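You operate a simulated robot arm through the tools that you are given. There is no shell and no other tool. Be economical: measure what you need, move in short steps, check, and stop when the job is done.

The job below is to be done with a simulated two-armed robot. You get a single attempt, and the scene is never put back.

JOB
On the top of chest two, fold the striped cloth in half, so that its two long edges meet.

Only the result counts: the job must be done as asked and must still hold three seconds after the hand-in. Knocking over, shifting, dropping, spilling or breaking anything else fails it. Flat cloth is picked up by pressing the open fingertips on it (5 to 10 N) and closing them slowly along it; thin cloth reads only 2 to 8 mm in the jaws.

ROBOT AND FRAMES
Two 7-joint arms with two-finger parallel grippers on one trunk, on a base that drives. Base frame: it is fixed to the floor where the robot stands at the start and does not move with it; the origin is under the middle of the robot, x ahead of it, y to its left, z up; the surface under the hand at the start is at about z = 0.483. Lengths are in m, angles in degrees, forces in N, time in s.
The left shoulder is at the start at [0.07, 0.163, 0.795], the right one opposite. With the tool pointing down near the work surface each hand reaches from about 0.4 to 0.88 m from the robot's upright axis, wherever it stands, measured 20 degrees to its own side. Places, roughly: top of chest two [0.7, -0.1, 0.5]. Payload 3.43 kg a hand.
Tool frame (each hand has its own): the origin (TCP) lies between the finger pads and is the grasp point; the fingertips stand 0.034 m ahead of it; z points along the fingers, y is the line along which they close. Largest opening 0.128 m; finger width 0.024, thickness 0.012; the body of the gripper, 0.048 by 0.13 m, starts 0.096 m behind the TCP.
Orientation is told as [roll, pitch, yaw] about the base's x, y, z axes, in that order, counted from this pose: with the fingers straight down and closing along the base's y, the tool's x points along the base's -x, its y along +y and its z along -z.

CONTROLS
- The arms move only by the tool send_rows. It takes "left_rows", "right_rows" or both (then of equal length, played together; a hand with none holds still); each is one flat list of numbers, 7 for each row, row after row: the shift along the base's x, y, z in m, then the turn, a rotation vector about the base's x, y, z in degrees, then the finger opening in m, from 0 to 0.128. In form: [x, y, z, rx, ry, rz, gripper, x, y, z, rx, ry, rz, gripper, ...]. A call has 1 to 10 rows; each row shifts and turns the commanded pose from where the row before left it. Rows are played at 5 a second. More than 0.05 m and 8.6 degrees between two rows, or a gripper value outside its range, and nothing of the call is played. Where a pose cannot be reached the arm comes as near as it can. A force on the tool above 40 N (or 10 N above the force at the start of the call, whichever is more), or a blocked arm, ends the call early, and 0.2 s more pass. The fingers move at their own pace (about 0.153 m/s each) and stop on an object; they squeeze with about 28 N. The grip force told is the motor's: it shows also when the fingers shut on nothing. Time passes only in rows, and 0.2 s behind the last, so rows that do not move let the fingers close. It gives the time, the measured TCP pose, the force on the tool (base axes), the opening and the grip force at its end, in the units of the frame above (readings bear some noise), with the torque about the TCP (base axes, N m) and any sound that the robot's microphone picked up.
- Cameras (640 x 400 px; columns grow to the right, rows downward): "scene" is now at [0.1326, -0.0046, 1.0114]; the picture's right is [-0.05, -1.00, 0.00], its down [-0.67, 0.03, -0.74] and it looks along [0.74, -0.04, -0.67] (base axes); focal length 254 px, centre (320, 200). "left" rides on the left gripper at [0.076, 0.011, -0.16] in its tool frame; the picture's right is [-0.15, 0.99, 0.00], its down [-0.88, -0.13, -0.46] and it looks along [-0.45, -0.07, 0.89] (tool axes); focal length 234 px, centre (320, 200). "right" rides on the right gripper at [0.076, -0.011, -0.16] in its tool frame; the picture's right is [0.15, 0.99, 0.00], its down [-0.88, 0.13, -0.46] and it looks along [-0.45, 0.07, 0.89] (tool axes); focal length 234 px, centre (320, 200). There is no depth. A picture from a camera that has moved, and an enlarged one, comes with that camera's place and axes in the base frame and with its lens.
- camera(camera): a new picture of that camera. No time passes.
- slide_trunk(by): slides the trunk up (or, below 0, down) by that many m; the arms and the scene camera ride with it, the base frame stays. It gives what a move gives, with no picture.
- base_move(legs): drives the robot by 1 to 6 legs, each [ahead, left, turn to the left] in m, m and degrees, along the robot's own axes; the way and the turn of a leg run together, so that a leg with both is an arc; at most 1.5 m and 180 degrees a leg. The arms and the cameras ride along, it lands a little off, and it stops where it bumps. It gives what a move gives.
- head_to(pan, tilt): turns the head with the scene camera to pan (to the left, within 86 degrees either way) and tilt (down, from -29 to 69), counted from straight ahead of the robot. It gives what a move gives.
- close_up(camera, box): a new picture of the part [left, top, right, bottom] of that camera's present view, enlarged. No time passes.
- finish_job(): hands the job in; it is judged then, once.

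Go step by step. Nothing tells you exact positions but the pictures and the camera data: compare them with the known pose of the tool, close in by small moves and look again before you grip or let go. The budget is 120 turns and 100 pictures, counting those below and the enlarged ones. Unless the task says otherwise, let go and move clear before handing in, and close with one line.

The tools are called by a JSON object that holds its "name" and its "arguments". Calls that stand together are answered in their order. send_rows: Moves the arms, as the interface text tells. Its arguments: {"type":"object","properties":{"left_rows":{"type":"array","items":{"type":"number"}},"right_rows":{"type":"array","items":{"type":"number"}}},"required":[]} The other tools are called the same way: slide_trunk (by) slides the trunk up or down; base_move (legs) drives the base; head_to (pan, tilt) turns the head that bears the scene camera; camera (camera) takes a picture; close_up (camera, box) takes an enlarged picture of a part of a camera's view; finish_job () hands the job in.

At the start:

```text
clock: 0.0
left_position: [0.5988, 0.2591, 0.7062]
left_orientation: [0.0, 0.0, 0.0]
left_contact_force: [-0.4, 1.1, -0.1]
left_moment: [0.0, 0.03, 0.04]
left_gripper_width: 0.1282
left_grip_force: 0.0
right_position: [0.6006, -0.2978, 0.6732]
right_orientation: [0.0, 0.0, 0.0]
right_contact_force: [-0.4, -0.3, -0.4]
right_moment: [0.03, 0.0, 0.02]
right_gripper_width: 0.1282
right_grip_force: 0.1
trunk travel left (down, up): [-0.275, 0.665]
robot x, y, heading: [0.0021, 0.0028, -0.1]
head pan, tilt: [-2.8, 42.4]
```

scene: 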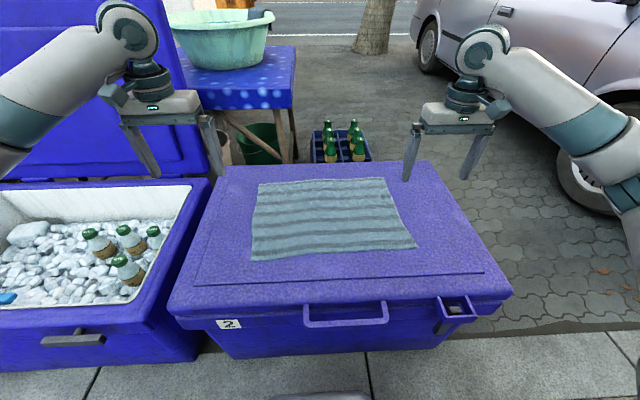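
right: 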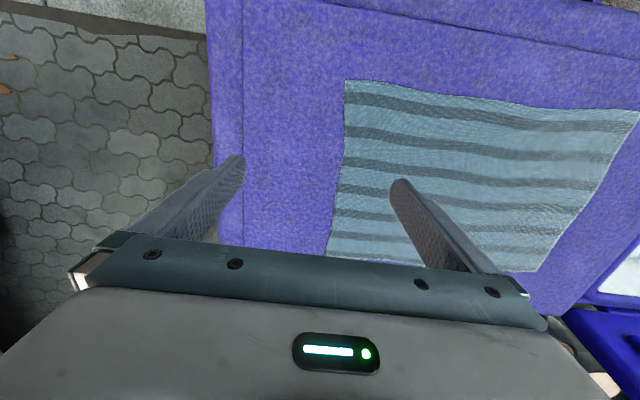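
left: 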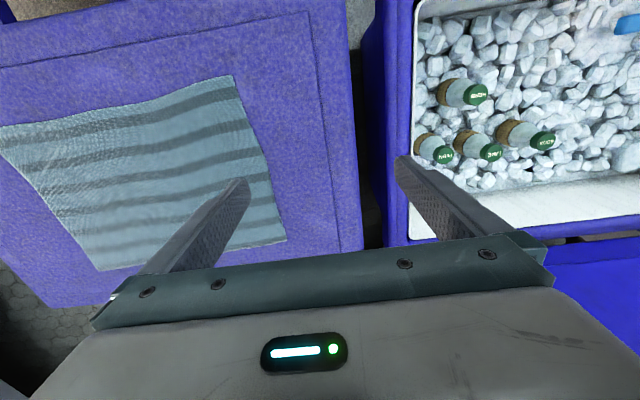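

The striped cloth lies on chest two. I place its far long edge at x≈0.81 and its near one at x≈0.51, with y running from about -0.27 to +0.16. I plan to pinch both far corners and fold them toward me. First I'll take a closer look.

{"name": "close_up", "arguments": {"camera": "scene", "box": [230, 150, 440, 281]}}

```text
3.05 times, centred on (335, 216) of scene
camera zoom: at [0.1326, -0.0046, 1.0114], right [-0.05, -1.0, 0.0], down [-0.67, 0.03, -0.74], along [0.74, -0.04, -0.67], focal length 775 px, centre (274, 153)
```

zoom: 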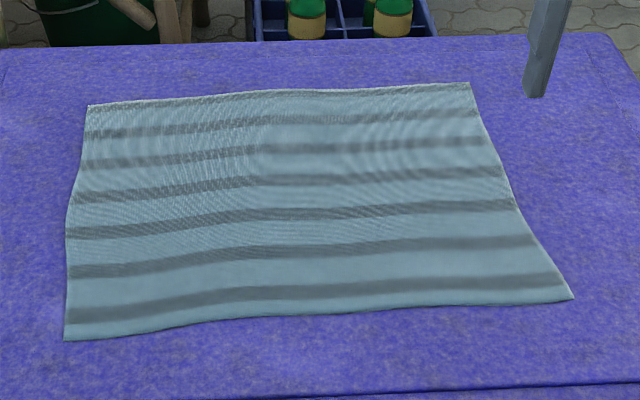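

I estimate the corners at far-left (0.802, 0.162), far-right (0.820, -0.263), near-right (0.521, -0.278) and near-left (0.500, 0.143). Next I'll bring both hands above the far corners.

{"name": "send_rows", "arguments": {"left_rows": [0.032, -0.023, -0.016, 0, 0, 0, 0.05, 0.032, -0.023, -0.016, 0, 0, 0, 0.05, 0.032, -0.023, -0.016, 0, 0, 0, 0.05, 0.032, -0.023, -0.016, 0, 0, 0, 0.05, 0.032, -0.023, -0.016, 0, 0, 0, 0.05, 0.031, -0.022, -0.016, 0, 0, 0, 0.05, 0, 0, -0.03, 0, 0, 0, 0.05, 0, 0, 0, 0, 0, 0, 0.05], "right_rows": [0.034, 0.0125, -0.012, 0, 0, 0, 0.05, 0.034, 0.0125, -0.012, 0, 0, 0, 0.05, 0.034, 0.0125, -0.012, 0, 0, 0, 0.05, 0.034, 0.0125, -0.012, 0, 0, 0, 0.05, 0.034, 0.0125, -0.012, 0, 0, 0, 0.05, 0.034, 0.0125, -0.012, 0, 0, 0, 0.05, 0, 0, -0.03, 0, 0, 0, 0.05, 0, 0, 0, 0, 0, 0, 0.05]}}

{"name": "camera", "arguments": {"camera": "scene"}}

{"name": "camera", "arguments": {"camera": "left"}}

{"name": "camera", "arguments": {"camera": "right"}}

```text
clock: 1.8
left_position: [0.7914, 0.1234, 0.5791]
left_orientation: [0.0, 0.0, 0.1]
left_contact_force: [0.6, -0.2, 0.8]
left_moment: [-0.05, -0.02, 0.01]
left_gripper_width: 0.05
left_grip_force: 0.1
right_position: [0.803, -0.2232, 0.573]
right_orientation: [0.1, 0.0, 0.0]
right_contact_force: [-0.4, -0.2, -0.4]
right_moment: [-0.03, -0.02, -0.02]
right_gripper_width: 0.0501
right_grip_force: 0.2
trunk travel left (down, up): [-0.275, 0.665]
robot x, y, heading: [-0.0037, -0.0004, 0.3]
head pan, tilt: [-2.8, 42.4]
```

```text
95 pictures are left
camera scene: at [0.1325, -0.0046, 1.0115], right [-0.05, -1.0, 0.0], down [-0.67, 0.03, -0.74], along [0.74, -0.04, -0.67], focal length 254 px, centre (320, 200)
```

scene: 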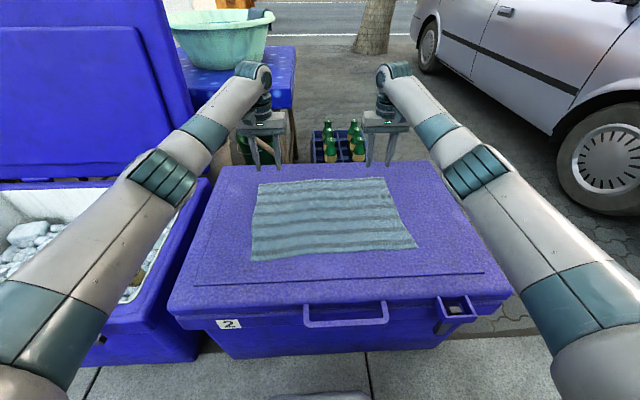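

```text
94 pictures are left
camera left: at [0.7151, 0.1334, 0.7377], right [0.15, 0.99, 0.0], down [0.88, -0.13, 0.46], along [0.45, -0.07, -0.89], focal length 234 px, centre (320, 200)
```

left: 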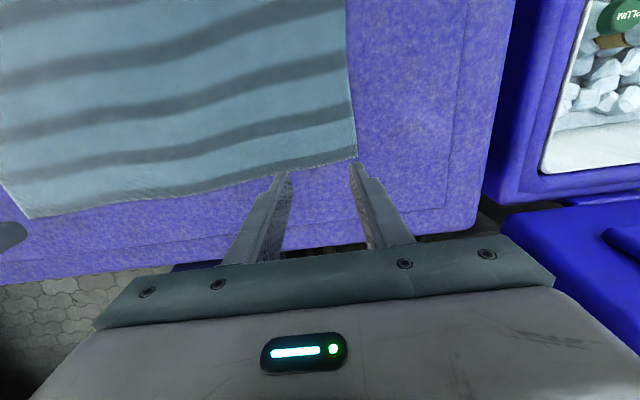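

```text
93 pictures are left
camera right: at [0.7285, -0.2332, 0.7311], right [-0.15, 0.99, 0.0], down [0.88, 0.13, 0.46], along [0.45, 0.07, -0.89], focal length 234 px, centre (320, 200)
```

right: 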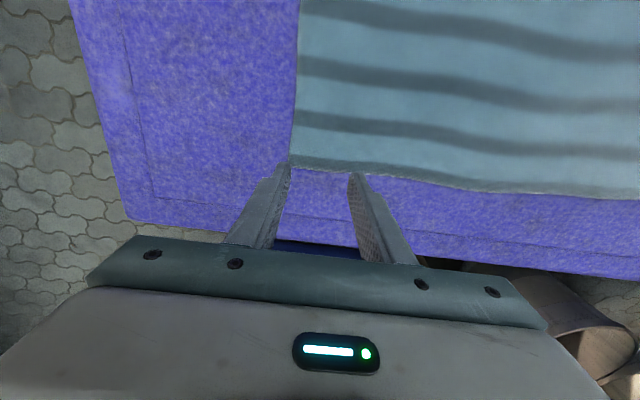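

The wrist cameras confirm the corners at left (0.799, 0.161) and right (0.818, -0.256). I'll shift the hands slightly inward and lower them toward the cloth.

{"name": "send_rows", "arguments": {"left_rows": [-0.004, -0.002, -0.02, 0, 0, 0, 0.05, 0, 0, -0.02, 0, 0, 0, 0.05, 0, 0, -0.015, 0, 0, 0, 0.05, 0, 0, 0, 0, 0, 0, 0.05], "right_rows": [-0.001, 0.006, -0.02, 0, 0, 0, 0.05, 0, 0, -0.02, 0, 0, 0, 0.05, 0, 0, -0.009, 0, 0, 0, 0.05, 0, 0, 0, 0, 0, 0, 0.05]}}

{"name": "camera", "arguments": {"camera": "left"}}

{"name": "camera", "arguments": {"camera": "right"}}

```text
clock: 2.8
left_position: [0.7857, 0.1219, 0.5248]
left_orientation: [0.0, 0.0, 0.0]
left_contact_force: [-0.4, -0.5, 0.5]
left_moment: [-0.02, -0.03, 0.01]
left_gripper_width: 0.0499
left_grip_force: 0.0
right_position: [0.8018, -0.2161, 0.5221]
right_orientation: [0.0, 0.0, 0.0]
right_contact_force: [-0.5, -0.6, -0.3]
right_moment: [0.02, 0.02, -0.03]
right_gripper_width: 0.0502
right_grip_force: 0.0
trunk travel left (down, up): [-0.275, 0.665]
robot x, y, heading: [-0.0007, 0.0002, 0.0]
head pan, tilt: [-2.8, 42.4]
```

```text
92 pictures are left
camera left: at [0.7098, 0.1321, 0.6831], right [0.15, 0.99, 0.0], down [0.88, -0.13, 0.46], along [0.45, -0.07, -0.89], focal length 234 px, centre (320, 200)
```

left: 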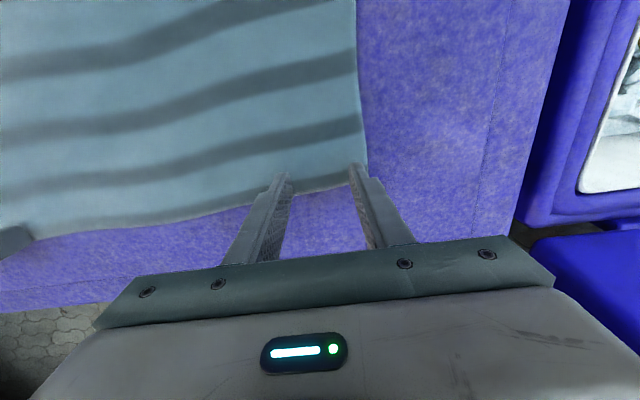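

```text
91 pictures are left
camera right: at [0.7272, -0.2269, 0.682], right [-0.15, 0.99, 0.0], down [0.88, 0.13, 0.46], along [0.45, 0.07, -0.89], focal length 234 px, centre (320, 200)
```

right: 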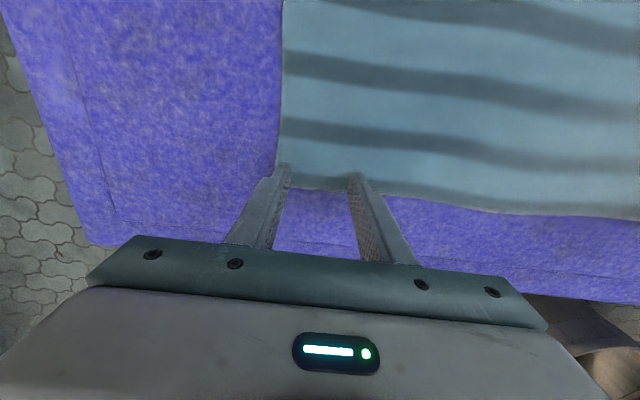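

The fingertips are about 5 mm above the cloth, just inside the far edge. I'll press down in small steps.

{"name": "send_rows", "arguments": {"left_rows": [0, 0, -0.003, 0, 0, 0, 0.05, 0, 0, -0.003, 0, 0, 0, 0.05, 0, 0, 0, 0, 0, 0, 0.05], "right_rows": [-0.002, 0.001, -0.002, 0, 0, 0, 0.05, 0, 0, -0.002, 0, 0, 0, 0.05, 0, 0, 0, 0, 0, 0, 0.05]}}

```text
clock: 3.6
left_position: [0.7849, 0.1212, 0.5195]
left_orientation: [0.0, 0.0, 0.0]
left_contact_force: [0.3, -0.3, 0.3]
left_moment: [0.0, -0.01, 0.0]
left_gripper_width: 0.0499
left_grip_force: 0.0
right_position: [0.7993, -0.215, 0.519]
right_orientation: [0.0, -0.1, 0.0]
right_contact_force: [-0.5, -0.9, 3.8]
right_moment: [-0.05, 0.01, -0.03]
right_gripper_width: 0.05
right_grip_force: 0.1
trunk travel left (down, up): [-0.275, 0.665]
robot x, y, heading: [0.0004, -0.0006, -0.2]
head pan, tilt: [-2.8, 42.4]
```

Right hand is touching with 3.8 N and the left is about to touch. I'll press a little more.

{"name": "send_rows", "arguments": {"left_rows": [0, 0, -0.002, 0, 0, 0, 0.05, 0, 0, 0, 0, 0, 0, 0.05], "right_rows": [0, 0, -0.001, 0, 0, 0, 0.05, 0, 0, 0, 0, 0, 0, 0.05]}}

```text
clock: 4.2
left_position: [0.7845, 0.1196, 0.5182]
left_orientation: [0.0, 0.0, 0.0]
left_contact_force: [0.3, -0.5, 7.0]
left_moment: [0.01, -0.01, -0.04]
left_gripper_width: 0.0501
left_grip_force: 0.1
right_position: [0.8001, -0.214, 0.519]
right_orientation: [0.0, -0.1, 0.1]
right_contact_force: [1.6, -0.5, 7.8]
right_moment: [0.0, -0.06, -0.01]
right_gripper_width: 0.05
right_grip_force: 0.0
trunk travel left (down, up): [-0.275, 0.665]
robot x, y, heading: [-0.0041, 0.0004, 0.0]
head pan, tilt: [-2.8, 42.4]
```

Both hands press with 7–8 N, so I'll close the fingers slowly.

{"name": "send_rows", "arguments": {"left_rows": [0, 0, 0, 0, 0, 0, 0.045, 0, 0, 0, 0, 0, 0, 0.04, 0, 0, 0, 0, 0, 0, 0.035, 0, 0, 0, 0, 0, 0, 0.03, 0, 0, 0, 0, 0, 0, 0.025, 0, 0, 0, 0, 0, 0, 0.02, 0, 0, 0, 0, 0, 0, 0.015, 0, 0, 0, 0, 0, 0, 0.01, 0, 0, 0, 0, 0, 0, 0.005, 0, 0, 0, 0, 0, 0, 0], "right_rows": [0, 0, 0, 0, 0, 0, 0.045, 0, 0, 0, 0, 0, 0, 0.04, 0, 0, 0, 0, 0, 0, 0.035, 0, 0, 0, 0, 0, 0, 0.03, 0, 0, 0, 0, 0, 0, 0.025, 0, 0, 0, 0, 0, 0, 0.02, 0, 0, 0, 0, 0, 0, 0.015, 0, 0, 0, 0, 0, 0, 0.01, 0, 0, 0, 0, 0, 0, 0.005, 0, 0, 0, 0, 0, 0, 0]}}

{"name": "camera", "arguments": {"camera": "left"}}

{"name": "camera", "arguments": {"camera": "right"}}

```text
clock: 6.4
left_position: [0.7839, 0.1217, 0.5195]
left_orientation: [-0.1, -0.2, 0.0]
left_contact_force: [1.5, -0.7, 11.7]
left_moment: [-0.02, 0.08, -0.02]
left_gripper_width: 0.0001
left_grip_force: 28.1
right_position: [0.799, -0.2151, 0.5191]
right_orientation: [0.0, -0.1, 0.0]
right_contact_force: [0.3, 0.4, 6.5]
right_moment: [0.06, 0.05, 0.01]
right_gripper_width: 0.0028
right_grip_force: 27.3
trunk travel left (down, up): [-0.275, 0.665]
robot x, y, heading: [0.0022, 0.0004, -0.3]
head pan, tilt: [-2.8, 42.4]
```

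```text
90 pictures are left
camera left: at [0.7086, 0.1321, 0.6769], right [0.15, 0.99, 0.0], down [0.88, -0.13, 0.46], along [0.45, -0.07, -0.89], focal length 234 px, centre (320, 200)
```

left: 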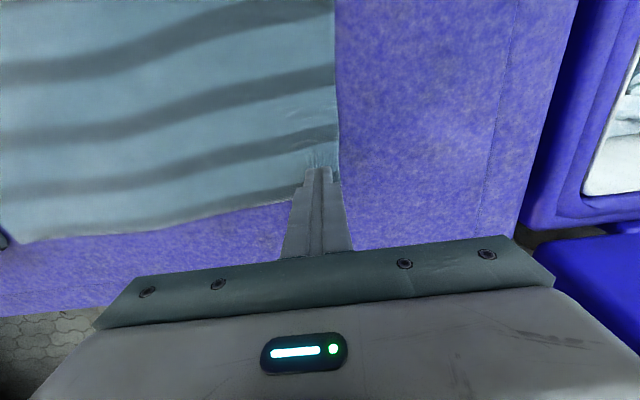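

```text
89 pictures are left
camera right: at [0.7239, -0.2257, 0.6786], right [-0.15, 0.99, 0.0], down [0.88, 0.13, 0.46], along [0.45, 0.07, -0.89], focal length 234 px, centre (320, 200)
```

right: 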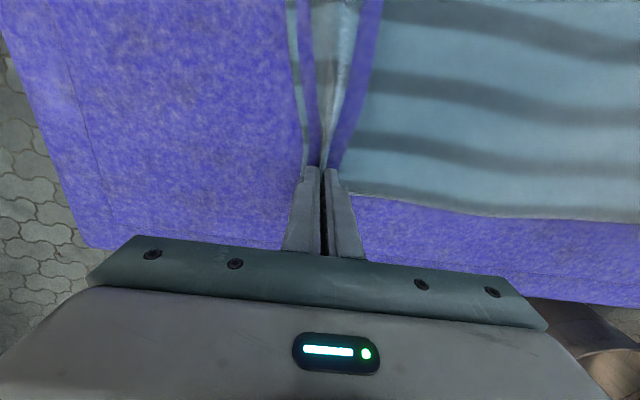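

The right hand holds the cloth at 2.8 mm, but the left closed on nothing. I'll lift the left hand a little, reopen it and look.

{"name": "send_rows", "arguments": {"left_rows": [0, 0, 0.01, 0, 0, 0, 0, -0.02, 0, 0.02, 0, 0, 0, 0.03, -0.02, 0, 0.02, 0, 0, 0, 0.05, 0, 0, 0, 0, 0, 0, 0.05]}}

{"name": "camera", "arguments": {"camera": "left"}}

{"name": "close_up", "arguments": {"camera": "scene", "box": [230, 150, 440, 281]}}

```text
clock: 7.4
left_position: [0.7452, 0.1221, 0.5675]
left_orientation: [0.0, 0.0, 0.1]
left_contact_force: [-1.2, -0.7, -0.4]
left_moment: [0.05, 0.02, 0.03]
left_gripper_width: 0.0501
left_grip_force: 0.1
right_position: [0.801, -0.2147, 0.5196]
right_orientation: [0.0, -0.1, 0.0]
right_contact_force: [-1.9, 0.3, 12.1]
right_moment: [0.0, 0.15, -0.03]
right_gripper_width: 0.0028
right_grip_force: 28.2
trunk travel left (down, up): [-0.275, 0.665]
robot x, y, heading: [-0.0014, 0.0003, 0.2]
head pan, tilt: [-2.8, 42.4]
```

```text
88 pictures are left
camera left: at [0.6689, 0.1326, 0.7253], right [0.15, 0.99, 0.0], down [0.88, -0.13, 0.46], along [0.45, -0.07, -0.89], focal length 234 px, centre (320, 200)
```

left: 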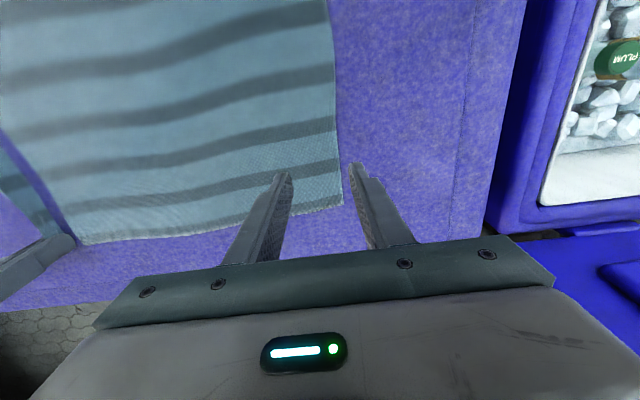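

```text
3.05 times, centred on (335, 216) of scene
camera zoom: at [0.1314, -0.0043, 1.0116], right [-0.05, -1.0, 0.0], down [-0.67, 0.03, -0.74], along [0.74, -0.04, -0.67], focal length 775 px, centre (274, 153)
```

zoom: 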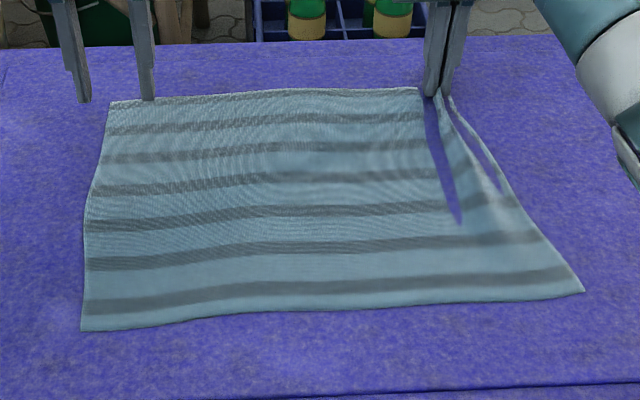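

The right ridge is caught, and the left corner is now at about (0.802, 0.141). I'll retry the left hand at (0.785, 0.098).

{"name": "send_rows", "arguments": {"left_rows": [0.02, -0.012, -0.01, 0, 0, 0, 0.05, 0.02, -0.012, -0.015, 0, 0, 0, 0.05, 0, 0, -0.015, 0, 0, 0, 0.05, 0, 0, -0.006, 0, 0, 0, 0.05, 0, 0, 0, 0, 0, 0, 0.05]}}

{"name": "camera", "arguments": {"camera": "left"}}

```text
clock: 8.6
left_position: [0.7852, 0.0981, 0.5215]
left_orientation: [0.0, -0.1, 0.0]
left_contact_force: [-0.2, 1.2, 0.5]
left_moment: [0.03, 0.02, 0.0]
left_gripper_width: 0.05
left_grip_force: 0.0
right_position: [0.7992, -0.2141, 0.5188]
right_orientation: [0.1, -0.1, -0.1]
right_contact_force: [0.4, -1.0, 14.3]
right_moment: [-0.03, 0.06, -0.01]
right_gripper_width: 0.0026
right_grip_force: 27.7
trunk travel left (down, up): [-0.275, 0.665]
robot x, y, heading: [0.0005, -0.0006, -0.2]
head pan, tilt: [-2.8, 42.4]
```

```text
86 pictures are left
camera left: at [0.7083, 0.1083, 0.6797], right [0.15, 0.99, 0.0], down [0.88, -0.13, 0.46], along [0.45, -0.07, -0.89], focal length 234 px, centre (320, 200)
```

left: 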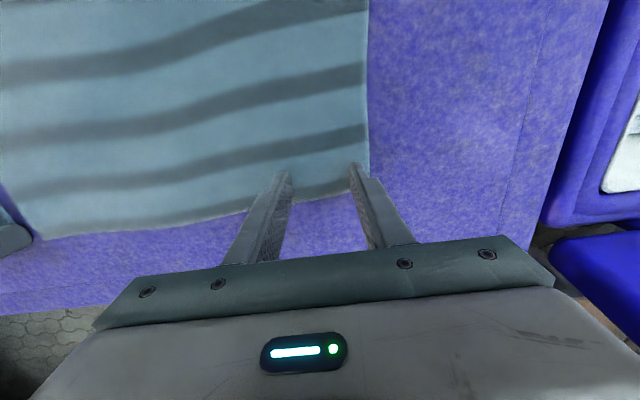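

The outer finger sits close to the side edge, so I'll move the left hand 8 mm inward and then press.

{"name": "send_rows", "arguments": {"left_rows": [-0.003, -0.008, 0, 0, 0, 0, 0.05, 0, 0, -0.002, 0, 0, 0, 0.05, 0, 0, -0.002, 0, 0, 0, 0.05, 0, 0, 0, 0, 0, 0, 0.05]}}

```text
clock: 9.6
left_position: [0.782, 0.0878, 0.5187]
left_orientation: [0.0, -0.1, 0.0]
left_contact_force: [-1.2, 0.1, 5.6]
left_moment: [0.05, 0.03, 0.0]
left_gripper_width: 0.0499
left_grip_force: 0.1
right_position: [0.7994, -0.2137, 0.5188]
right_orientation: [0.1, -0.1, -0.1]
right_contact_force: [1.7, -0.8, 10.9]
right_moment: [-0.06, 0.02, 0.03]
right_gripper_width: 0.0026
right_grip_force: 28.1
trunk travel left (down, up): [-0.275, 0.665]
robot x, y, heading: [-0.0044, -0.0027, 0.4]
head pan, tilt: [-2.8, 42.4]
```

{"name": "send_rows", "arguments": {"left_rows": [0, 0, -0.0005, 0, 0, 0, 0.045, 0, 0, 0, 0, 0, 0, 0.04, 0, 0, 0, 0, 0, 0, 0.035, 0, 0, 0, 0, 0, 0, 0.03, 0, 0, 0, 0, 0, 0, 0.025, 0, 0, 0, 0, 0, 0, 0.02, 0, 0, 0, 0, 0, 0, 0.015, 0, 0, 0, 0, 0, 0, 0.01, 0, 0, 0, 0, 0, 0, 0.005, 0, 0, 0, 0, 0, 0, 0]}}

{"name": "camera", "arguments": {"camera": "left"}}

```text
clock: 11.8
left_position: [0.781, 0.0878, 0.5186]
left_orientation: [-0.1, -0.2, -0.1]
left_contact_force: [0.0, -6.6, 17.3]
left_moment: [-0.19, -0.06, 0.04]
left_gripper_width: 0.0021
left_grip_force: 28.4
right_position: [0.7995, -0.2144, 0.52]
right_orientation: [0.1, -0.1, 0.1]
right_contact_force: [-1.7, 8.2, 2.7]
right_moment: [0.29, 0.05, -0.03]
right_gripper_width: 0.0027
right_grip_force: 28.2
trunk travel left (down, up): [-0.275, 0.665]
robot x, y, heading: [-0.0046, 0.0018, -0.2]
head pan, tilt: [-2.8, 42.4]
```

```text
85 pictures are left
camera left: at [0.7051, 0.0993, 0.6768], right [0.15, 0.99, 0.0], down [0.88, -0.13, 0.46], along [0.45, -0.07, -0.89], focal length 234 px, centre (320, 200)
```

left: 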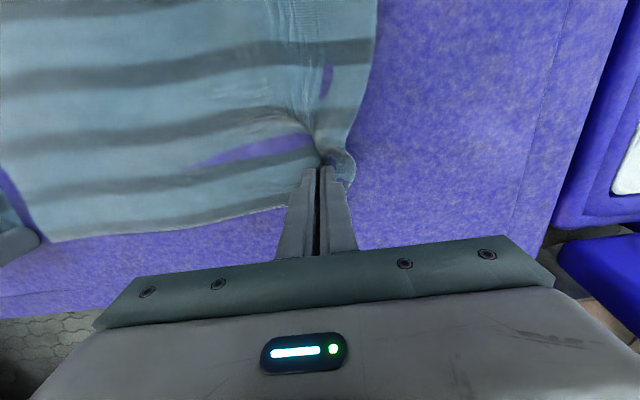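

Both corners are now gripped, at 2.1 and 2.7 mm. I'll ease the tension, lift slightly and check.

{"name": "send_rows", "arguments": {"left_rows": [0, -0.003, 0.008, 0, 0, 0, 0, -0.01, 0, 0.015, 0, 0, 0, 0, -0.015, 0, 0.02, 0, -4, 0, 0, -0.015, 0, 0.02, 0, -4, 0, 0, 0, 0, 0, 0, 0, 0, 0], "right_rows": [0, 0.003, 0.008, 0, 0, 0, 0, -0.01, 0, 0.015, 0, 0, 0, 0, -0.015, 0, 0.02, 0, -4, 0, 0, -0.015, 0, 0.02, 0, -4, 0, 0, 0, 0, 0, 0, 0, 0, 0]}}

{"name": "camera", "arguments": {"camera": "scene"}}

{"name": "camera", "arguments": {"camera": "left"}}

{"name": "camera", "arguments": {"camera": "right"}}

```text
clock: 13.0
left_position: [0.7423, 0.0866, 0.5796]
left_orientation: [0.0, -8.0, 0.0]
left_contact_force: [-0.1, -2.4, -0.1]
left_moment: [-0.1, 0.0, 0.01]
left_gripper_width: 0.002
left_grip_force: 28.0
right_position: [0.7594, -0.213, 0.5808]
right_orientation: [0.0, -8.0, 0.0]
right_contact_force: [-0.6, 1.3, -0.5]
right_moment: [0.1, -0.01, -0.04]
right_gripper_width: 0.0027
right_grip_force: 27.9
trunk travel left (down, up): [-0.275, 0.665]
robot x, y, heading: [-0.0023, 0.0028, 0.1]
head pan, tilt: [-2.8, 42.4]
```

```text
84 pictures are left
camera scene: at [0.1327, -0.0047, 1.0113], right [-0.05, -1.0, 0.0], down [-0.67, 0.03, -0.74], along [0.74, -0.04, -0.67], focal length 254 px, centre (320, 200)
```

scene: 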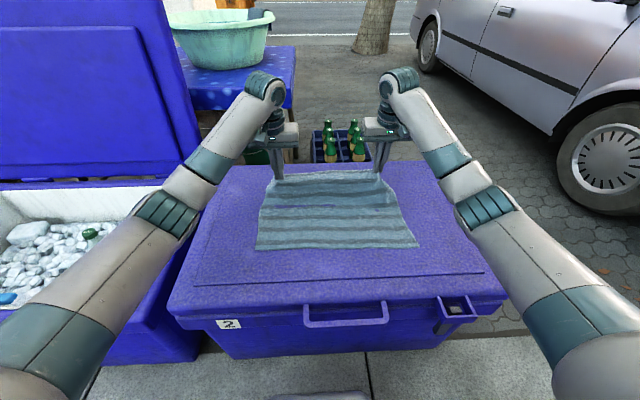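

```text
83 pictures are left
camera left: at [0.645, 0.0971, 0.7249], right [0.14, 0.99, 0.02], down [0.81, -0.13, 0.57], along [0.57, -0.07, -0.82], focal length 234 px, centre (320, 200)
```

left: 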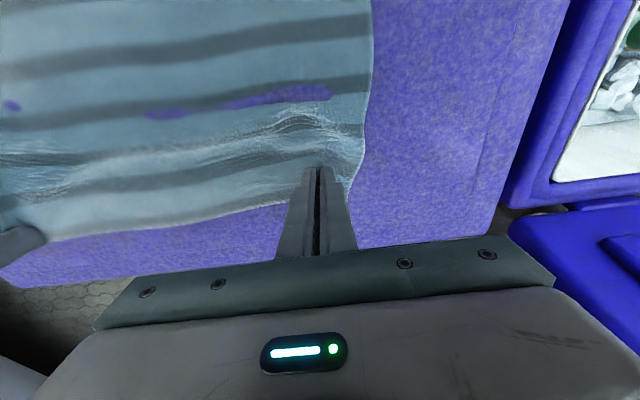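

```text
82 pictures are left
camera right: at [0.6633, -0.2229, 0.7278], right [-0.14, 0.99, -0.02], down [0.81, 0.13, 0.57], along [0.57, 0.07, -0.82], focal length 234 px, centre (320, 200)
```

right: 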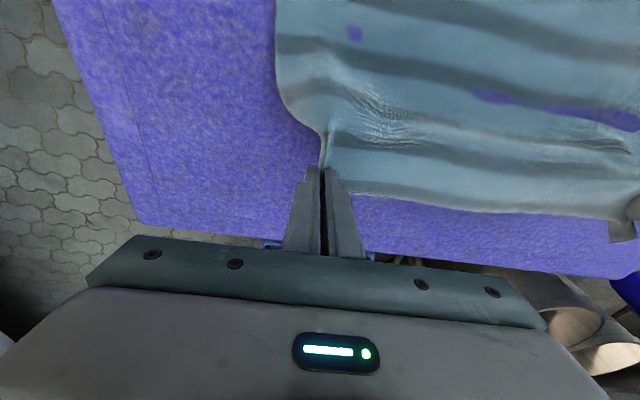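

Both corners hold. I'll carry the far edge up and toward me while tilting the fingers forward, stopping around mid-fold to check.

{"name": "send_rows", "arguments": {"left_rows": [-0.022, -0.001, 0.02, 0, -4.4, 0, 0, -0.024, -0.001, 0.018, 0, -4.4, 0, 0, -0.024, -0.001, 0.012, 0, -4.4, 0, 0, -0.024, -0.001, 0.006, 0, -4.4, 0, 0, -0.024, -0.001, 0.002, 0, -4.4, 0, 0, 0, 0, 0, 0, 0, 0, 0], "right_rows": [-0.023, -0.001, 0.02, 0, -4.4, 0, 0, -0.025, -0.001, 0.018, 0, -4.4, 0, 0, -0.025, -0.001, 0.012, 0, -4.4, 0, 0, -0.025, -0.001, 0.006, 0, -4.4, 0, 0, -0.025, -0.001, 0.002, 0, -4.4, 0, 0, 0, 0, 0, 0, 0, 0, 0]}}

{"name": "camera", "arguments": {"camera": "scene"}}

{"name": "camera", "arguments": {"camera": "left"}}

```text
clock: 14.4
left_position: [0.6243, 0.0807, 0.6389]
left_orientation: [0.0, -30.0, -0.1]
left_contact_force: [0.2, -1.7, -0.1]
left_moment: [-0.05, -0.04, -0.06]
left_gripper_width: 0.0021
left_grip_force: 27.9
right_position: [0.6366, -0.2164, 0.6375]
right_orientation: [-0.1, -30.0, 0.0]
right_contact_force: [0.0, 2.0, -0.2]
right_moment: [0.12, -0.01, -0.01]
right_gripper_width: 0.0027
right_grip_force: 28.4
trunk travel left (down, up): [-0.275, 0.665]
robot x, y, heading: [0.0005, -0.001, 0.0]
head pan, tilt: [-2.8, 42.4]
```

```text
81 pictures are left
camera scene: at [0.1326, -0.0047, 1.0114], right [-0.05, -1.0, 0.0], down [-0.67, 0.03, -0.74], along [0.74, -0.04, -0.67], focal length 254 px, centre (320, 200)
```

scene: 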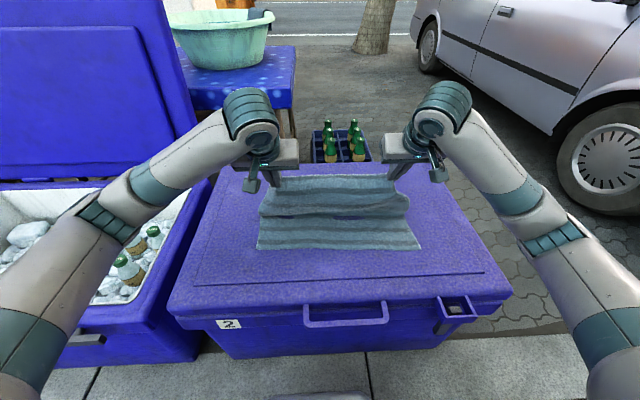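

```text
80 pictures are left
camera left: at [0.4784, 0.092, 0.7364], right [0.13, 0.99, 0.07], down [0.53, -0.13, 0.84], along [0.84, -0.07, -0.55], focal length 234 px, centre (320, 200)
```

left: 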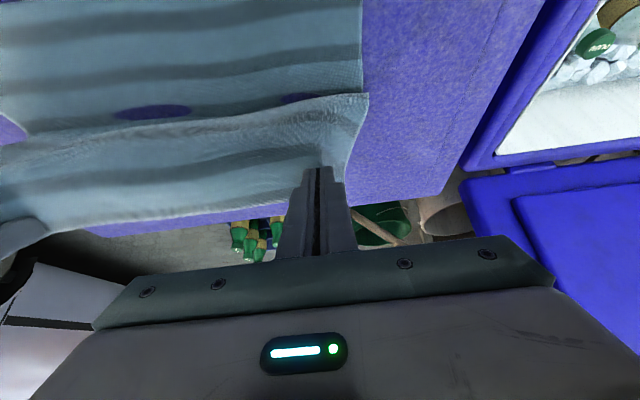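

The fold is going well. I'll continue over and down, stopping just above the near edge.

{"name": "send_rows", "arguments": {"left_rows": [-0.025, 0, -0.008, 0, -2.5, 0, 0, -0.025, 0, -0.015, 0, -2.5, 0, 0, -0.02, 0, -0.02, 0, -2.5, 0, 0, -0.015, 0, -0.023, 0, -2.5, 0, 0, -0.01, 0, -0.02, 0, -2.5, 0, 0, -0.003, 0, -0.018, 0, -2.5, 0, 0, 0, 0, 0, 0, 0, 0, 0], "right_rows": [-0.032, -0.002, -0.008, 0, -2.5, 0, 0, -0.032, -0.002, -0.015, 0, -2.5, 0, 0, -0.026, -0.002, -0.02, 0, -2.5, 0, 0, -0.02, -0.001, -0.023, 0, -2.5, 0, 0, -0.012, -0.001, -0.02, 0, -2.5, 0, 0, -0.006, -0.001, -0.018, 0, -2.5, 0, 0, 0, 0, 0, 0, 0, 0, 0]}}

{"name": "camera", "arguments": {"camera": "scene"}}

{"name": "camera", "arguments": {"camera": "left"}}

{"name": "camera", "arguments": {"camera": "right"}}

```text
clock: 16.0
left_position: [0.5258, 0.0805, 0.5337]
left_orientation: [-0.2, -45.0, 0.1]
left_contact_force: [0.2, -12.3, 0.3]
left_moment: [-0.32, 0.01, -0.31]
left_gripper_width: 0.0019
left_grip_force: 28.4
right_position: [0.5322, -0.2247, 0.5286]
right_orientation: [0.0, -44.9, 0.1]
right_contact_force: [0.0, 11.6, 2.4]
right_moment: [0.33, 0.0, 0.24]
right_gripper_width: 0.0028
right_grip_force: 28.0
right hand out of reach, approached as far as the arm can: row 4, 5, 6
trunk travel left (down, up): [-0.275, 0.665]
robot x, y, heading: [0.0025, 0.0007, -0.2]
head pan, tilt: [-2.8, 42.4]
```

```text
79 pictures are left
camera scene: at [0.1325, -0.0046, 1.0114], right [-0.05, -1.0, 0.0], down [-0.67, 0.03, -0.74], along [0.74, -0.04, -0.67], focal length 254 px, centre (320, 200)
```

scene: 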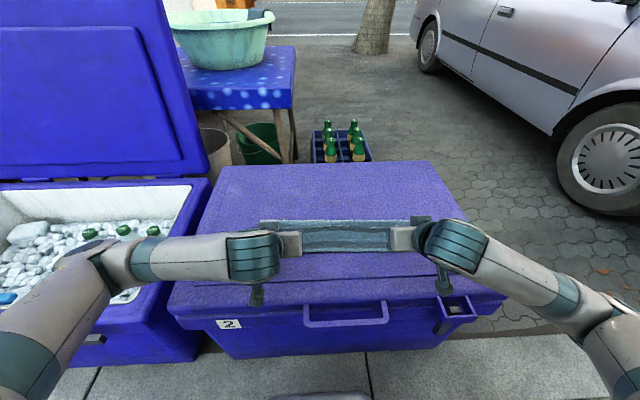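

```text
78 pictures are left
camera left: at [0.3596, 0.0917, 0.591], right [0.1, 0.99, 0.1], down [0.3, -0.13, 0.95], along [0.95, -0.07, -0.31], focal length 234 px, centre (320, 200)
```

left: 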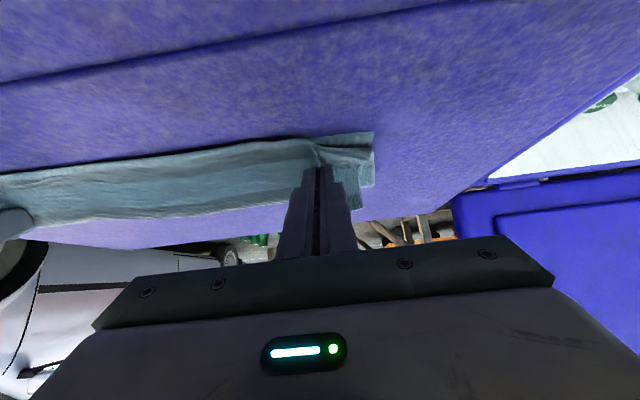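

```text
77 pictures are left
camera right: at [0.3664, -0.2353, 0.5877], right [-0.1, 0.99, -0.1], down [0.3, 0.13, 0.94], along [0.95, 0.07, -0.31], focal length 234 px, centre (320, 200)
```

right: 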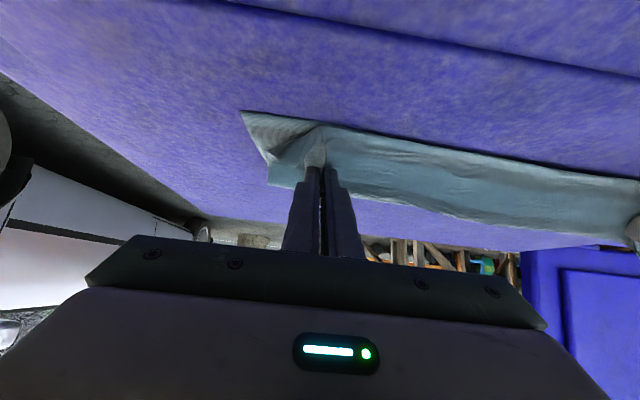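

The right arm hit its reach limit and the cloth is taut along y. I'll check how the two edges lie before going further.

{"name": "close_up", "arguments": {"camera": "left", "box": [220, 90, 460, 240]}}

{"name": "close_up", "arguments": {"camera": "right", "box": [200, 80, 440, 230]}}

{"name": "close_up", "arguments": {"camera": "scene", "box": [230, 190, 460, 334]}}

```text
2.67 times, centred on (340, 165) of left
camera zoom: at [0.3596, 0.0917, 0.591], right [0.1, 0.99, 0.1], down [0.3, -0.13, 0.95], along [0.95, -0.07, -0.31], focal length 624 px, centre (267, 293)
```

zoom: 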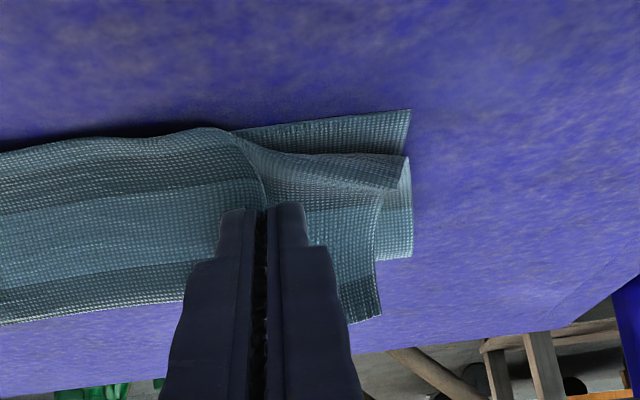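

```text
2.67 times, centred on (320, 155) of right
camera zoom: at [0.3664, -0.2353, 0.5877], right [-0.1, 0.99, -0.1], down [0.3, 0.13, 0.94], along [0.95, 0.07, -0.31], focal length 624 px, centre (320, 320)
```

zoom: 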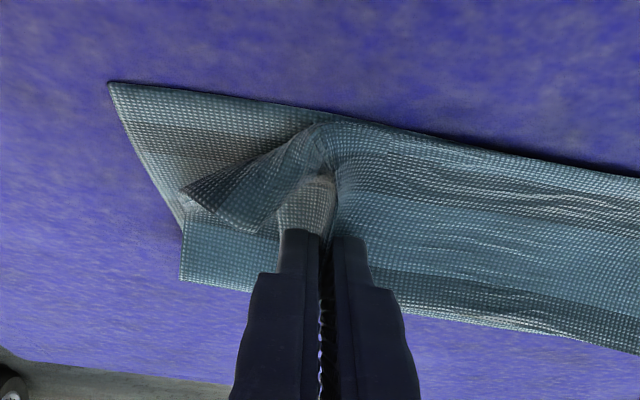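

```text
2.78 times, centred on (345, 262) of scene
camera zoom: at [0.1325, -0.0046, 1.0114], right [-0.05, -1.0, 0.0], down [-0.67, 0.03, -0.74], along [0.74, -0.04, -0.67], focal length 706 px, centre (251, 28)
```

zoom: 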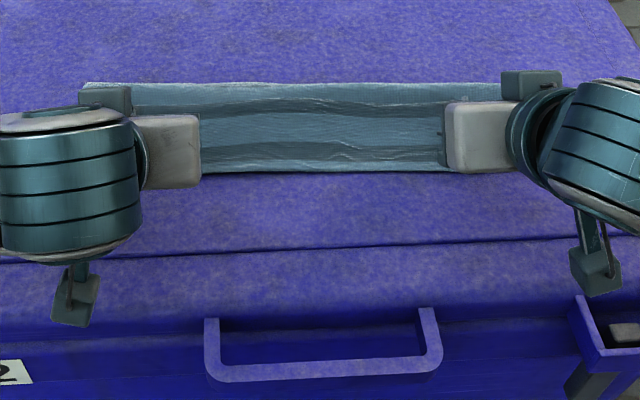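

The upper edge already lies nearly over the lower one: about x=0.505 against 0.508 on the right, and about 0.518 against 0.526 on the left. I'll ease the tension and lower the hands to lay it down.

{"name": "send_rows", "arguments": {"left_rows": [0.002, -0.002, -0.005, 0, 0, 0, 0, 0.003, -0.001, -0.005, 0, 0, 0, 0, 0, 0, 0, 0, 0, 0, 0], "right_rows": [0.01, 0.002, -0.005, 0, 2, 0, 0, 0.01, 0.002, -0.004, 0, 2, 0, 0, 0, 0, 0, 0, 0, 0, 0]}}

{"name": "close_up", "arguments": {"camera": "left", "box": [220, 90, 460, 240]}}

{"name": "close_up", "arguments": {"camera": "right", "box": [200, 80, 440, 230]}}

```text
clock: 16.8
left_position: [0.5314, 0.0785, 0.5254]
left_orientation: [-0.1, -45.2, 0.2]
left_contact_force: [-2.3, -2.6, 15.5]
left_moment: [-0.09, -0.01, -0.1]
left_gripper_width: 0.002
left_grip_force: 28.0
right_position: [0.5511, -0.2215, 0.5197]
right_orientation: [-0.1, -41.1, 0.0]
right_contact_force: [-1.7, 2.6, 4.2]
right_moment: [0.05, 0.05, 0.08]
right_gripper_width: 0.0025
right_grip_force: 27.8
trunk travel left (down, up): [-0.275, 0.665]
robot x, y, heading: [0.0026, -0.0031, -0.2]
head pan, tilt: [-2.8, 42.4]
```

```text
2.67 times, centred on (340, 165) of left
camera zoom: at [0.3648, 0.0891, 0.5824], right [0.1, 0.99, 0.1], down [0.3, -0.13, 0.95], along [0.95, -0.07, -0.31], focal length 624 px, centre (267, 293)
```

zoom: 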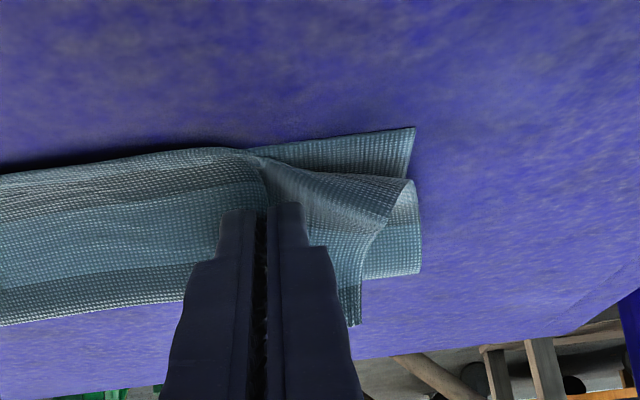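

```text
2.67 times, centred on (320, 155) of right
camera zoom: at [0.3905, -0.2318, 0.591], right [-0.11, 0.99, -0.1], down [0.36, 0.13, 0.92], along [0.92, 0.07, -0.37], focal length 624 px, centre (320, 320)
```

zoom: 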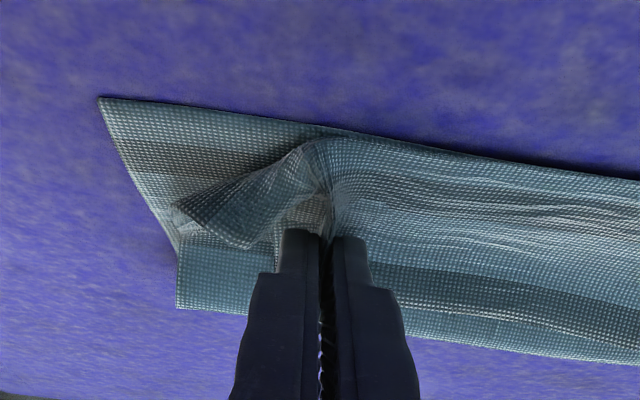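

The left is laid down. The right edge sits a few mm inside the lower one, so I'll nudge the right hand 10 mm toward me and ease the press on the left.

{"name": "send_rows", "arguments": {"left_rows": [0, 0, 0.001, 0, 0, 0, 0, 0, 0, 0.001, 0, 0, 0, 0, 0, 0, 0, 0, 0, 0, 0], "right_rows": [-0.006, -0.001, 0.001, 0, 0, 0, 0, -0.006, -0.001, 0, 0, 0, 0, 0, 0, 0, 0, 0, 0, 0, 0]}}

{"name": "close_up", "arguments": {"camera": "right", "box": [200, 80, 440, 230]}}

```text
clock: 17.6
left_position: [0.5297, 0.0768, 0.5254]
left_orientation: [0.0, -44.9, 0.0]
left_contact_force: [-0.3, -3.3, 6.3]
left_moment: [-0.07, -0.1, -0.07]
left_gripper_width: 0.0022
left_grip_force: 28.2
right_position: [0.5408, -0.2239, 0.5221]
right_orientation: [0.1, -41.0, 0.0]
right_contact_force: [1.1, 5.8, 3.6]
right_moment: [0.18, 0.0, 0.07]
right_gripper_width: 0.0029
right_grip_force: 27.9
trunk travel left (down, up): [-0.275, 0.665]
robot x, y, heading: [0.0022, 0.001, -0.2]
head pan, tilt: [-2.8, 42.4]
```

```text
2.67 times, centred on (320, 155) of right
camera zoom: at [0.3788, -0.2336, 0.5915], right [-0.11, 0.99, -0.1], down [0.36, 0.13, 0.92], along [0.92, 0.07, -0.38], focal length 624 px, centre (320, 320)
```

zoom: 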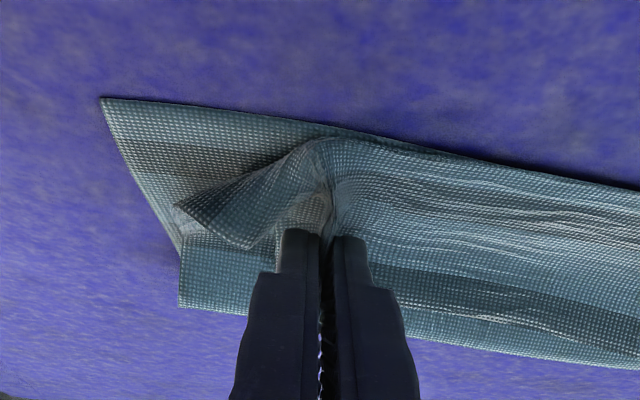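

The lower layer moves along with the upper one, so the match stays within a few mm. Next I'll open both hands slowly in place.

{"name": "send_rows", "arguments": {"left_rows": [0, 0, 0, 0, 0, 0, 0.006, 0, 0, 0, 0, 0, 0, 0.012, 0, 0, 0, 0, 0, 0, 0.018, 0, 0, 0, 0, 0, 0, 0.024, 0, 0, 0, 0, 0, 0, 0.03], "right_rows": [0, 0, 0, 0, 0, 0, 0.006, 0, 0, 0, 0, 0, 0, 0.012, 0, 0, 0, 0, 0, 0, 0.018, 0, 0, 0, 0, 0, 0, 0.024, 0, 0, 0, 0, 0, 0, 0.03]}}

{"name": "close_up", "arguments": {"camera": "left", "box": [220, 90, 460, 240]}}

{"name": "close_up", "arguments": {"camera": "right", "box": [200, 80, 440, 230]}}

```text
clock: 18.8
left_position: [0.5315, 0.0784, 0.5244]
left_orientation: [0.0, -44.9, 0.0]
left_contact_force: [0.4, -0.1, 0.0]
left_moment: [0.01, -0.03, 0.04]
left_gripper_width: 0.0301
left_grip_force: 0.1
right_position: [0.5411, -0.2229, 0.5206]
right_orientation: [0.0, -40.9, 0.0]
right_contact_force: [-0.7, 0.5, 2.3]
right_moment: [0.0, -0.04, -0.04]
right_gripper_width: 0.0297
right_grip_force: 0.1
trunk travel left (down, up): [-0.275, 0.665]
robot x, y, heading: [0.0007, 0.0014, -0.1]
head pan, tilt: [-2.8, 42.4]
```

```text
2.67 times, centred on (340, 165) of left
camera zoom: at [0.3649, 0.0888, 0.5833], right [0.1, 0.99, 0.1], down [0.3, -0.13, 0.94], along [0.95, -0.07, -0.31], focal length 624 px, centre (267, 293)
```

zoom: 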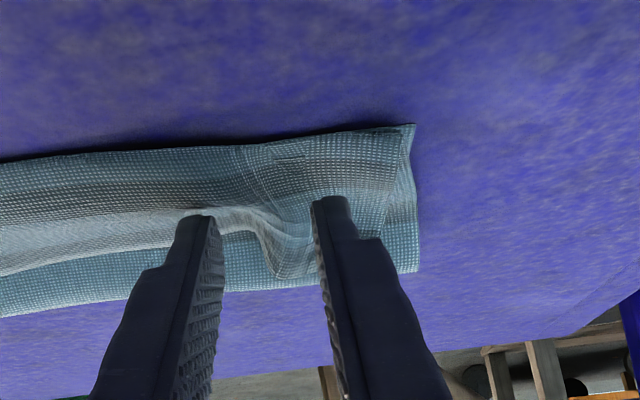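

```text
2.67 times, centred on (320, 155) of right
camera zoom: at [0.379, -0.2338, 0.5913], right [-0.11, 0.99, -0.1], down [0.37, 0.13, 0.92], along [0.92, 0.07, -0.38], focal length 624 px, centre (320, 320)
```

zoom: 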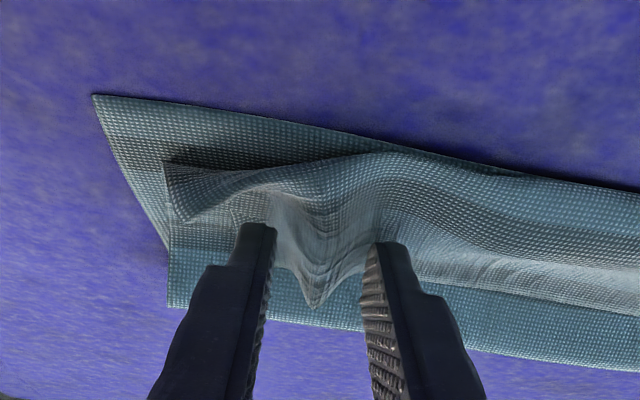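

The left corner lies almost perfectly, while the right upper corner is 1–2 cm short. I'll lift both hands clear and view from above.

{"name": "send_rows", "arguments": {"left_rows": [-0.003, 0, 0.01, 0, 0, 0, 0.03, 0, 0, 0.03, 0, 0, 0, 0.03, 0, 0.02, 0.04, 0, 6, 0, 0.03, 0, 0.03, 0.04, 0, 6, 0, 0.03, 0, 0.04, 0.03, 0, 6, 0, 0.03, 0, 0.045, 0.01, 0, 6, 0, 0.03, 0, 0, 0, 0, 0, 0, 0.03], "right_rows": [-0.003, 0, 0.01, 0, 0, 0, 0.03, 0, 0, 0.03, 0, 0, 0, 0.03, 0, -0.01, 0.04, 0, 6, 0, 0.03, 0, -0.02, 0.04, 0, 6, 0, 0.03, 0, -0.02, 0.03, 0, 6, 0, 0.03, 0, -0.02, 0.01, 0, 6, 0, 0.03, 0, 0, 0, 0, 0, 0, 0.03]}}

{"name": "close_up", "arguments": {"camera": "scene", "box": [230, 170, 440, 301]}}

{"name": "camera", "arguments": {"camera": "right"}}

```text
clock: 20.4
left_position: [0.5296, 0.212, 0.687]
left_orientation: [0.0, -21.0, 0.0]
left_contact_force: [-0.3, 1.6, 1.0]
left_moment: [-0.03, -0.02, 0.02]
left_gripper_width: 0.0301
left_grip_force: 0.0
right_position: [0.5384, -0.294, 0.6814]
right_orientation: [0.1, -16.9, 0.0]
right_contact_force: [0.5, 0.9, 0.3]
right_moment: [0.02, 0.02, -0.02]
right_gripper_width: 0.0298
right_grip_force: 0.1
trunk travel left (down, up): [-0.275, 0.665]
robot x, y, heading: [-0.0031, -0.0006, -0.1]
head pan, tilt: [-2.8, 42.4]
```

```text
3.05 times, centred on (335, 236) of scene
camera zoom: at [0.1326, -0.0047, 1.0114], right [-0.05, -1.0, 0.0], down [-0.67, 0.03, -0.74], along [0.74, -0.04, -0.67], focal length 775 px, centre (274, 92)
```

zoom: 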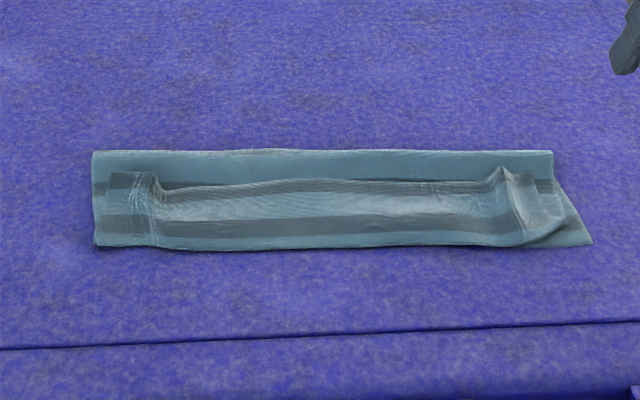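

```text
67 pictures are left
camera right: at [0.4189, -0.305, 0.8114], right [-0.14, 0.99, -0.04], down [0.71, 0.13, 0.69], along [0.69, 0.07, -0.72], focal length 234 px, centre (320, 200)
```

right: 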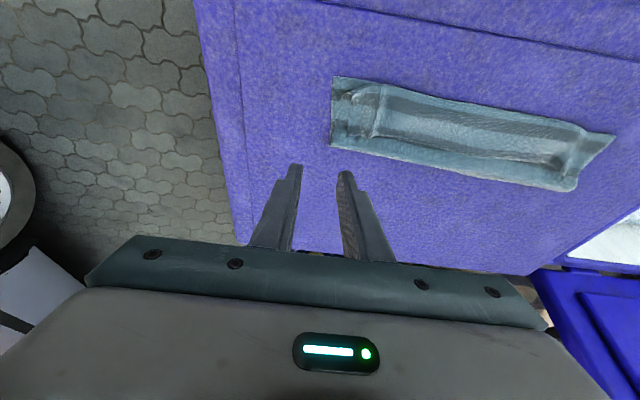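

The fold is mostly there, but it looks narrower than expected, about 0.11 m against 0.15 m, so the cloth may have rumpled. I'll look closer.

{"name": "close_up", "arguments": {"camera": "right", "box": [310, 50, 630, 250]}}

{"name": "close_up", "arguments": {"camera": "left", "box": [0, 50, 320, 250]}}

{"name": "close_up", "arguments": {"camera": "scene", "box": [340, 205, 440, 268]}}

{"name": "close_up", "arguments": {"camera": "scene", "box": [250, 205, 350, 268]}}

```text
2.00 times, centred on (470, 150) of right
camera zoom: at [0.4189, -0.305, 0.8114], right [-0.14, 0.99, -0.04], down [0.71, 0.13, 0.69], along [0.69, 0.07, -0.72], focal length 468 px, centre (20, 300)
```

zoom: 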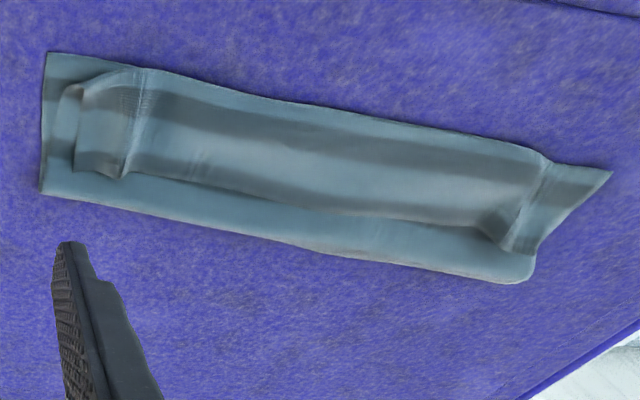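

```text
2.00 times, centred on (160, 150) of left
camera zoom: at [0.4021, 0.2235, 0.8066], right [0.14, 0.99, 0.05], down [0.66, -0.13, 0.74], along [0.74, -0.07, -0.67], focal length 468 px, centre (640, 300)
```

zoom: 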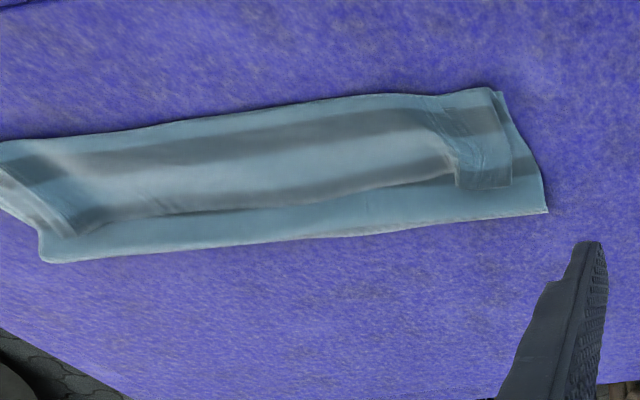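

```text
6.35 times, centred on (390, 236) of scene
camera zoom: at [0.1326, -0.0047, 1.0114], right [-0.05, -1.0, 0.0], down [-0.67, 0.03, -0.74], along [0.74, -0.04, -0.67], focal length 1614 px, centre (-124, -32)
```

zoom: 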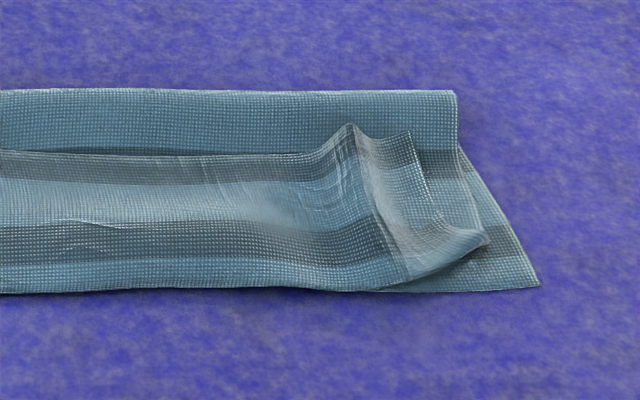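

```text
6.35 times, centred on (300, 236) of scene
camera zoom: at [0.1326, -0.0047, 1.0114], right [-0.05, -1.0, 0.0], down [-0.67, 0.03, -0.74], along [0.74, -0.04, -0.67], focal length 1614 px, centre (447, -32)
```

zoom: 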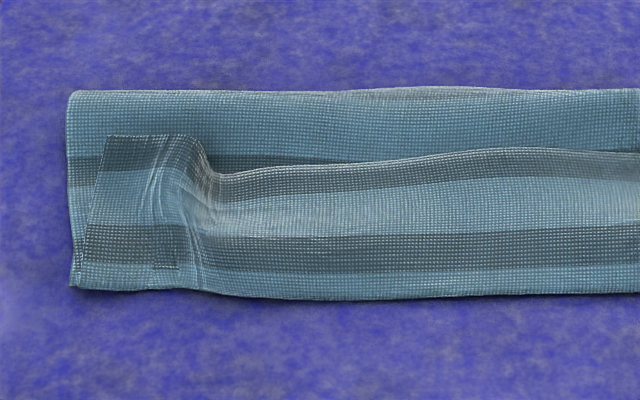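

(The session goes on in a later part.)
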